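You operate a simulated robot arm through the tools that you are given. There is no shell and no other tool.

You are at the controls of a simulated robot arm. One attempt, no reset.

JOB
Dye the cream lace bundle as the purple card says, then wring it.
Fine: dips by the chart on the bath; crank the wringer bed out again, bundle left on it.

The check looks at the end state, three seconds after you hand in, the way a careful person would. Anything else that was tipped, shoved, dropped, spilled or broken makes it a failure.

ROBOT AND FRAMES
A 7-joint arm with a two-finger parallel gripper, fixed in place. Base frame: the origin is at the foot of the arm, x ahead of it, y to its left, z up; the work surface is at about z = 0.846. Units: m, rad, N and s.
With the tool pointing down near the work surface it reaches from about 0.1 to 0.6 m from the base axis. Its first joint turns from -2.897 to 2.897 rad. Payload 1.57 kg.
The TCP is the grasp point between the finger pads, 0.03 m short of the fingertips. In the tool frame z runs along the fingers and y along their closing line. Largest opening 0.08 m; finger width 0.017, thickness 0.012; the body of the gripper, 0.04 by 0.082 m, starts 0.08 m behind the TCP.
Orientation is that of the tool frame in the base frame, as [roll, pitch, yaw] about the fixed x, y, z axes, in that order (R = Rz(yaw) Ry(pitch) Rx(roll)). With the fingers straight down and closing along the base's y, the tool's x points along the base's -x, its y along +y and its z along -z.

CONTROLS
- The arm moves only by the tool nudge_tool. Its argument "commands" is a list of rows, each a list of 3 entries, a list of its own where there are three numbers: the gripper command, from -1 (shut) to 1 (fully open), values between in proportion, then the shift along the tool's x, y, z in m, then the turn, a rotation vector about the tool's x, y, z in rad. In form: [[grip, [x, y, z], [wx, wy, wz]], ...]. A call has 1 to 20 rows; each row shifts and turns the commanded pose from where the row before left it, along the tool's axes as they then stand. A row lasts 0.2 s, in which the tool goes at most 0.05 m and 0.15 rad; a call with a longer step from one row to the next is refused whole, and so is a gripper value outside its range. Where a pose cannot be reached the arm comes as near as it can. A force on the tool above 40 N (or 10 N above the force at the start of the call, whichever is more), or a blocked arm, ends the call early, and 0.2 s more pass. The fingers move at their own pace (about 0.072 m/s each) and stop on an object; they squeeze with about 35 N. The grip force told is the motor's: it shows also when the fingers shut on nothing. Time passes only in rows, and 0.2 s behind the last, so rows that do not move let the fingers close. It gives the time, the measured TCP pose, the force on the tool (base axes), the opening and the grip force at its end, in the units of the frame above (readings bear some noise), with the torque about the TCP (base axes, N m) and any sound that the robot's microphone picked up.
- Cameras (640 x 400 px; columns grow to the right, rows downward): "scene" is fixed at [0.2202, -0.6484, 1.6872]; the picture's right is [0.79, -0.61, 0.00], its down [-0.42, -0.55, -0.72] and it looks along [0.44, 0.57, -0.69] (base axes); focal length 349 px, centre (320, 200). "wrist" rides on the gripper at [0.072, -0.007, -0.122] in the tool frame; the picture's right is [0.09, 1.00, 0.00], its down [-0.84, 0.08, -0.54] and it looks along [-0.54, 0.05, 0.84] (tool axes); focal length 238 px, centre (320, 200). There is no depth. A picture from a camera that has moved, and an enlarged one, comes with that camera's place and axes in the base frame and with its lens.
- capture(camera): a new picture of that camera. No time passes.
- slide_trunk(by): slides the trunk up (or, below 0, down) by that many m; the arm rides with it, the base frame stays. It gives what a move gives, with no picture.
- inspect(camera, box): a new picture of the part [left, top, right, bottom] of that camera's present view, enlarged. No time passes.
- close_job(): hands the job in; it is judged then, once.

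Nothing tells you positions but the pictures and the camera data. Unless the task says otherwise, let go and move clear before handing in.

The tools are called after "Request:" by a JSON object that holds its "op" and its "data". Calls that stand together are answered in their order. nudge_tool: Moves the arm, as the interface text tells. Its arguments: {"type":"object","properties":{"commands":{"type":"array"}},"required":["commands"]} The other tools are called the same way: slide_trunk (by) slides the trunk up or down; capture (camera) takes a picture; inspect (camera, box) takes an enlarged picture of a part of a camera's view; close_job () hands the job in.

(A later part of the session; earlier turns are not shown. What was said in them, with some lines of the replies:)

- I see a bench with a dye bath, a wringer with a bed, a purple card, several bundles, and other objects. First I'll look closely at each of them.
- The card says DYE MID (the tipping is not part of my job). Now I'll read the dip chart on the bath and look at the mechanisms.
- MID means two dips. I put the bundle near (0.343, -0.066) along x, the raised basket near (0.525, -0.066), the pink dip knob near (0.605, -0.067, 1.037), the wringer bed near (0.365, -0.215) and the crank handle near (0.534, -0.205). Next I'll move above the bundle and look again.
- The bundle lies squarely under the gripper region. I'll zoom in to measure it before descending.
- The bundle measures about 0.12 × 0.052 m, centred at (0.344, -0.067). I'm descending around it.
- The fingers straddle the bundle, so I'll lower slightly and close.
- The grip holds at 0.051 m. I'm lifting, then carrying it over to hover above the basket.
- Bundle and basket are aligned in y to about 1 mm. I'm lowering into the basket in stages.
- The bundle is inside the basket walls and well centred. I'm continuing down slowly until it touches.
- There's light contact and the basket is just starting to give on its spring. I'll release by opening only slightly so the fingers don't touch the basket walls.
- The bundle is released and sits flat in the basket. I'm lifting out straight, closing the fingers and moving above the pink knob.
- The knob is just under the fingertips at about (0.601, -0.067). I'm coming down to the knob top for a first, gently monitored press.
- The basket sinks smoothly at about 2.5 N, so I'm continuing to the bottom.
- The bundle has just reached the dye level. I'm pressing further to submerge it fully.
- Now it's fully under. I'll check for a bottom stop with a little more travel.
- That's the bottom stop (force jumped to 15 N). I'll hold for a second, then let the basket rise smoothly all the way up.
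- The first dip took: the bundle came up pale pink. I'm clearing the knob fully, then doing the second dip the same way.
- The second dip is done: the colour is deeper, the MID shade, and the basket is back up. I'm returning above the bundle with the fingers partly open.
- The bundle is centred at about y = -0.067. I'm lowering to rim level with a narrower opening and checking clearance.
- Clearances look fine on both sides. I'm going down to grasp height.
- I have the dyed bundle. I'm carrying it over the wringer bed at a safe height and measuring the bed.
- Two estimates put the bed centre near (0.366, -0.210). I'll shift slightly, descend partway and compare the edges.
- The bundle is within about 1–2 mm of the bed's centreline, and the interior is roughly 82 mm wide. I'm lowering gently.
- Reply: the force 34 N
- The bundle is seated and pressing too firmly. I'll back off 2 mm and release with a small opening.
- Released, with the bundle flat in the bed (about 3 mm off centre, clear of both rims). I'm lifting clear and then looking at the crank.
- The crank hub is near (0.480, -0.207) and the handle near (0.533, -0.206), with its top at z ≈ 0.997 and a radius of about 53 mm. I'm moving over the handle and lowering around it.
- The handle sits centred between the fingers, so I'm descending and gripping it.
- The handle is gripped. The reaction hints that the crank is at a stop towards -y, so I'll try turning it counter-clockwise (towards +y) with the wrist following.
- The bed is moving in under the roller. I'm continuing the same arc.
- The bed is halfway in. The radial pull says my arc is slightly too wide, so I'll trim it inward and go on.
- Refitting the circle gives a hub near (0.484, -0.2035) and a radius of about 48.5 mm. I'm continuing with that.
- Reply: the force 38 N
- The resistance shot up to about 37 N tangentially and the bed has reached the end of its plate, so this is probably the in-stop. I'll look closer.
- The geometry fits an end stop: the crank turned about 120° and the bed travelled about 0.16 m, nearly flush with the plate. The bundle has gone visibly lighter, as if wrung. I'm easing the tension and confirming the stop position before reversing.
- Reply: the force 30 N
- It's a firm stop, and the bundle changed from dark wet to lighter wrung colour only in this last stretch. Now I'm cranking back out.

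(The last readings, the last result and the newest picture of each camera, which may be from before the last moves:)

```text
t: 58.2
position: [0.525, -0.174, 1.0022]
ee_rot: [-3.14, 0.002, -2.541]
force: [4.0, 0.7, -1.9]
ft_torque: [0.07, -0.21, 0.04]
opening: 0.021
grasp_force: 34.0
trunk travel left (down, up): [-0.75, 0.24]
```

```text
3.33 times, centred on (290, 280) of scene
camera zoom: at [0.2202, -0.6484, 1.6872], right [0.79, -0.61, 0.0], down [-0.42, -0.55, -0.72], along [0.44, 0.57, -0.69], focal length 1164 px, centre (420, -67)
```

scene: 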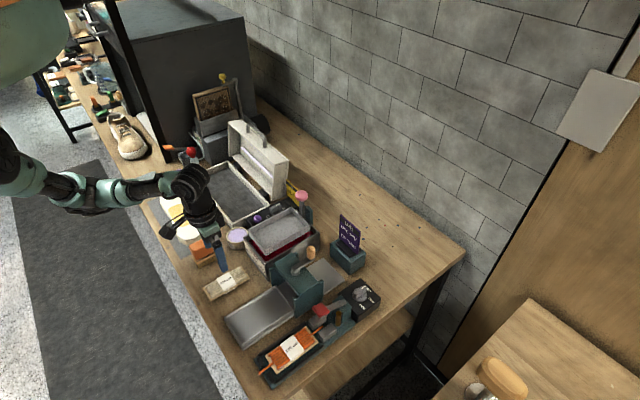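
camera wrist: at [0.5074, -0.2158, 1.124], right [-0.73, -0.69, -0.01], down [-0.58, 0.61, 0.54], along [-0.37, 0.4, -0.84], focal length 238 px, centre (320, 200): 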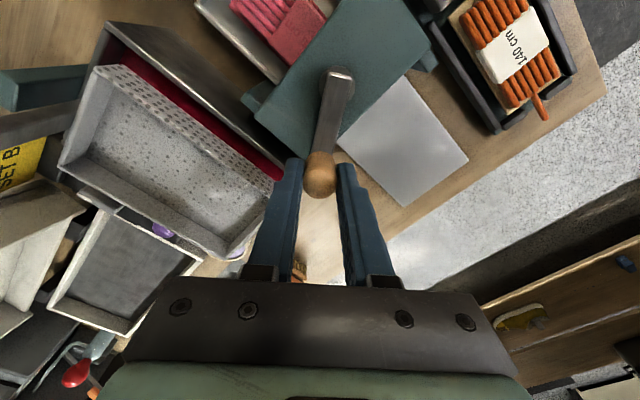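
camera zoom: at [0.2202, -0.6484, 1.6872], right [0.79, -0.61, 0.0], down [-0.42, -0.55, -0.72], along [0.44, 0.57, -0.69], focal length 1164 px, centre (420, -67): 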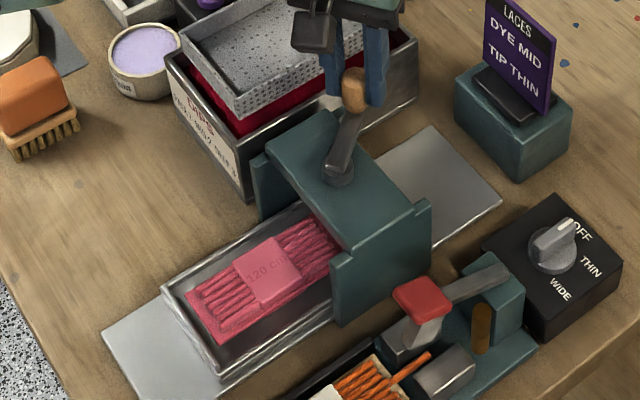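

It's coming out nicely. I'll turn the remaining arc to the out-stop.

Request:
{"op": "nudge_tool", "data": {"commands": [[-1, [0.0003, -0.0058, 0], [0, 0, 0.12]], [-1, [0.0003, -0.0058, 0], [0, 0, 0.12]], [-1, [0.0003, -0.0058, 0], [0, 0, 0.12]], [-1, [0.0003, -0.0058, 0], [0, 0, 0.12]], [-1, [0.0003, -0.0058, 0], [0, 0, 0.12]], [-1, [0, -0.002, 0], [0, 0, 0]], [-1, [0, 0, 0], [0, 0, 0]]]}}

Request:
{"op": "inspect", "data": {"camera": "scene", "box": [220, 220, 360, 340]}}

```text
t: 59.8
position: [0.535, -0.2036, 1.0013]
ee_rot: [-3.139, 0.002, -3.141]
force: [16.8, 3.2, 2.3]
ft_torque: [0.21, -0.33, -0.06]
opening: 0.021
grasp_force: 34.7
trunk travel left (down, up): [-0.75, 0.24]
```

```text
3.33 times, centred on (290, 280) of scene
camera zoom: at [0.2202, -0.6484, 1.6872], right [0.79, -0.61, 0.0], down [-0.42, -0.55, -0.72], along [0.44, 0.57, -0.69], focal length 1164 px, centre (420, -67)
```

zoom: 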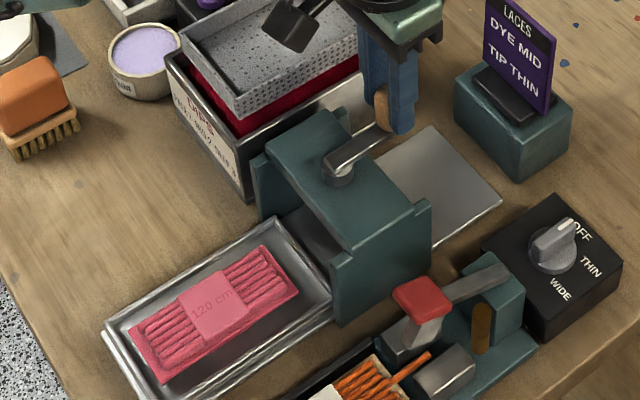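

The bed is fully out and flush with its plate. I'll relieve the radial load, nudge once against the stop, then release the handle and lift straight up.

Request:
{"op": "nudge_tool", "data": {"commands": [[-1, [-0.002, -0.002, 0], [0, 0, 0]], [-1, [-0.001, 0, 0], [0, 0, 0]], [-1, [0, 0, 0], [0, 0, 0]]]}}

Request:
{"op": "nudge_tool", "data": {"commands": [[0.2, [0, 0, 0], [0, 0, 0]], [0.2, [0, 0, 0], [0, 0, 0]], [0.2, [0, 0, 0], [0, 0, 0]]]}}

Request:
{"op": "inspect", "data": {"camera": "scene", "box": [220, 220, 360, 340]}}

Request:
{"op": "capture", "data": {"camera": "wrist"}}

```text
t: 60.6
position: [0.5351, -0.2053, 1.0016]
ee_rot: [-3.141, -0.003, -3.141]
force: [3.8, 5.1, 5.5]
ft_torque: [0.18, -0.45, -0.02]
opening: 0.021
grasp_force: 34.5
trunk travel left (down, up): [-0.75, 0.24]
```

```text
t: 61.4
position: [0.5355, -0.2072, 1.0019]
ee_rot: [-3.141, -0.001, 3.142]
force: [-0.2, -0.1, 0.9]
ft_torque: [0.0, 0.01, 0.07]
opening: 0.0479
grasp_force: 0.0
trunk travel left (down, up): [-0.75, 0.24]
```

```text
3.33 times, centred on (290, 280) of scene
camera zoom: at [0.2202, -0.6484, 1.6872], right [0.79, -0.61, 0.0], down [-0.42, -0.55, -0.72], along [0.44, 0.57, -0.69], focal length 1164 px, centre (420, -67)
```

zoom: 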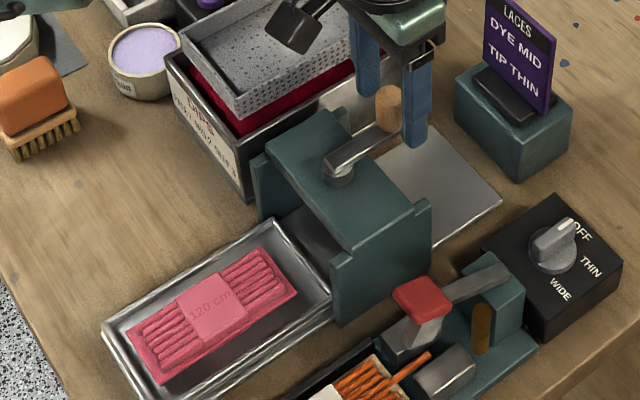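

```text
taken
camera wrist: at [0.4638, -0.2139, 1.1236], right [-0.09, 1.0, 0.0], down [0.84, 0.08, 0.54], along [0.54, 0.05, -0.84], focal length 238 px, centre (320, 200)
```

wrist: 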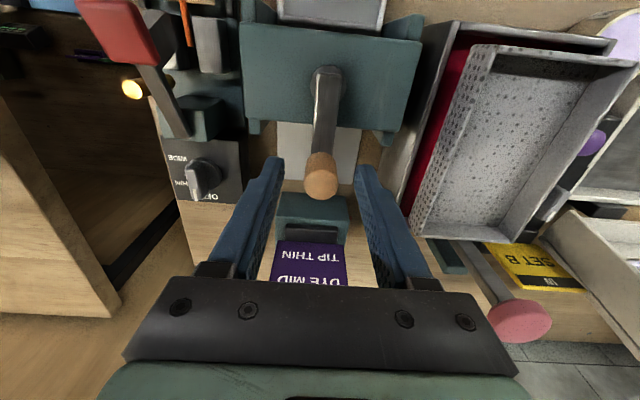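

Request:
{"op": "nudge_tool", "data": {"commands": [[0.2, [0, 0, -0.02], [0, 0, 0]], [0.2, [0, 0, -0.045], [0, 0, 0]], [0.2, [0, 0, -0.045], [0, 0, 0]], [0.2, [0, 0, -0.045], [0, 0, 0]], [0.2, [0, 0, -0.045], [0, 0, 0]], [0.2, [0.03, 0.03, 0], [0, 0, 0]], [0.2, [0.03, 0.03, 0], [0, 0, 0]], [0.2, [0, 0, 0], [0, 0, 0]]]}}

Request:
{"op": "capture", "data": {"camera": "scene"}}

Request:
{"op": "inspect", "data": {"camera": "scene", "box": [200, 230, 360, 370]}}

Request:
{"op": "capture", "data": {"camera": "wrist"}}

```text
t: 63.2
position: [0.4791, -0.1433, 1.2021]
ee_rot: [-3.142, 0.0, -3.141]
force: [0.4, 0.4, 0.9]
ft_torque: [0.0, 0.01, -0.03]
opening: 0.048
grasp_force: 0.1
trunk travel left (down, up): [-0.75, 0.24]
```

```text
taken
```

scene: 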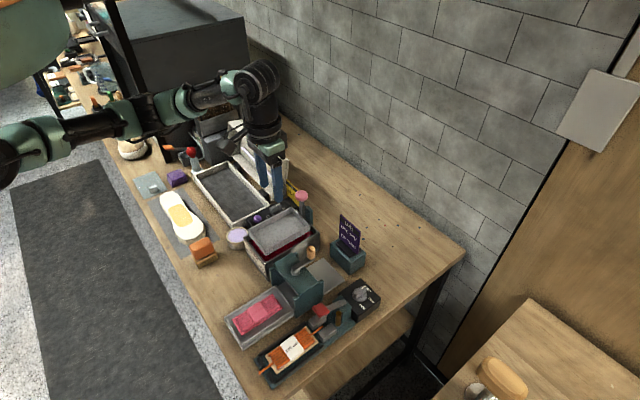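

```text
2.86 times, centred on (280, 300) of scene
camera zoom: at [0.2202, -0.6484, 1.6872], right [0.79, -0.61, 0.0], down [-0.42, -0.55, -0.72], along [0.44, 0.57, -0.69], focal length 998 px, centre (434, -86)
```

zoom: 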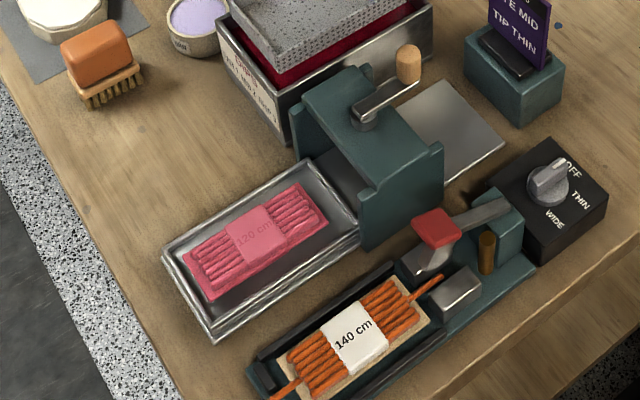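

```text
taken
camera wrist: at [0.4062, -0.1528, 1.3242], right [-0.09, 1.0, 0.0], down [0.84, 0.08, 0.54], along [0.54, 0.05, -0.84], focal length 238 px, centre (320, 200)
```

wrist: 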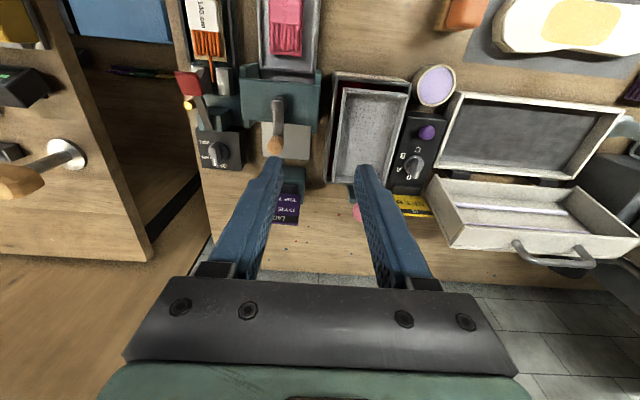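

The twice-dipped, wrung bundle lies on the cranked-out bed, and the basket is back up. Nothing else has moved, the gripper is clear, and I'm handing in.

Request:
{"op": "close_job", "data": {}}

```text
The job is handed in.
```

I dyed the cream bundle MID, wrung it, and handed the job in. No check result came back, so whether it passed is still open.

- **Dye:** the purple card calls for MID, which is two dips on the bath chart. I pressed the basket to its bottom stop twice. The bundle came up pale pink after the first dip and deeper after the second. The basket is back up.
- **Wring:** I turned the crank about 120° until it hit a firm stop, with the bed nearly at the end of its plate. The bundle turned lighter in that last stretch, so I took it as wrung. Its last couple of centimetres may not have gone under the roller.
- **Bed:** I cranked it back out to flush with the plate, with the bundle left lying flat on it. When I set the bundle down I pressed on the bed with about 34 N for a moment before backing off.
- **Rest of the bench:** nothing else looked moved, tipped or spilled in the last pictures, and the gripper was open and clear when I handed in. The card also says TIP THIN, but tipping wasn't part of this job, so I left the tipping press alone.
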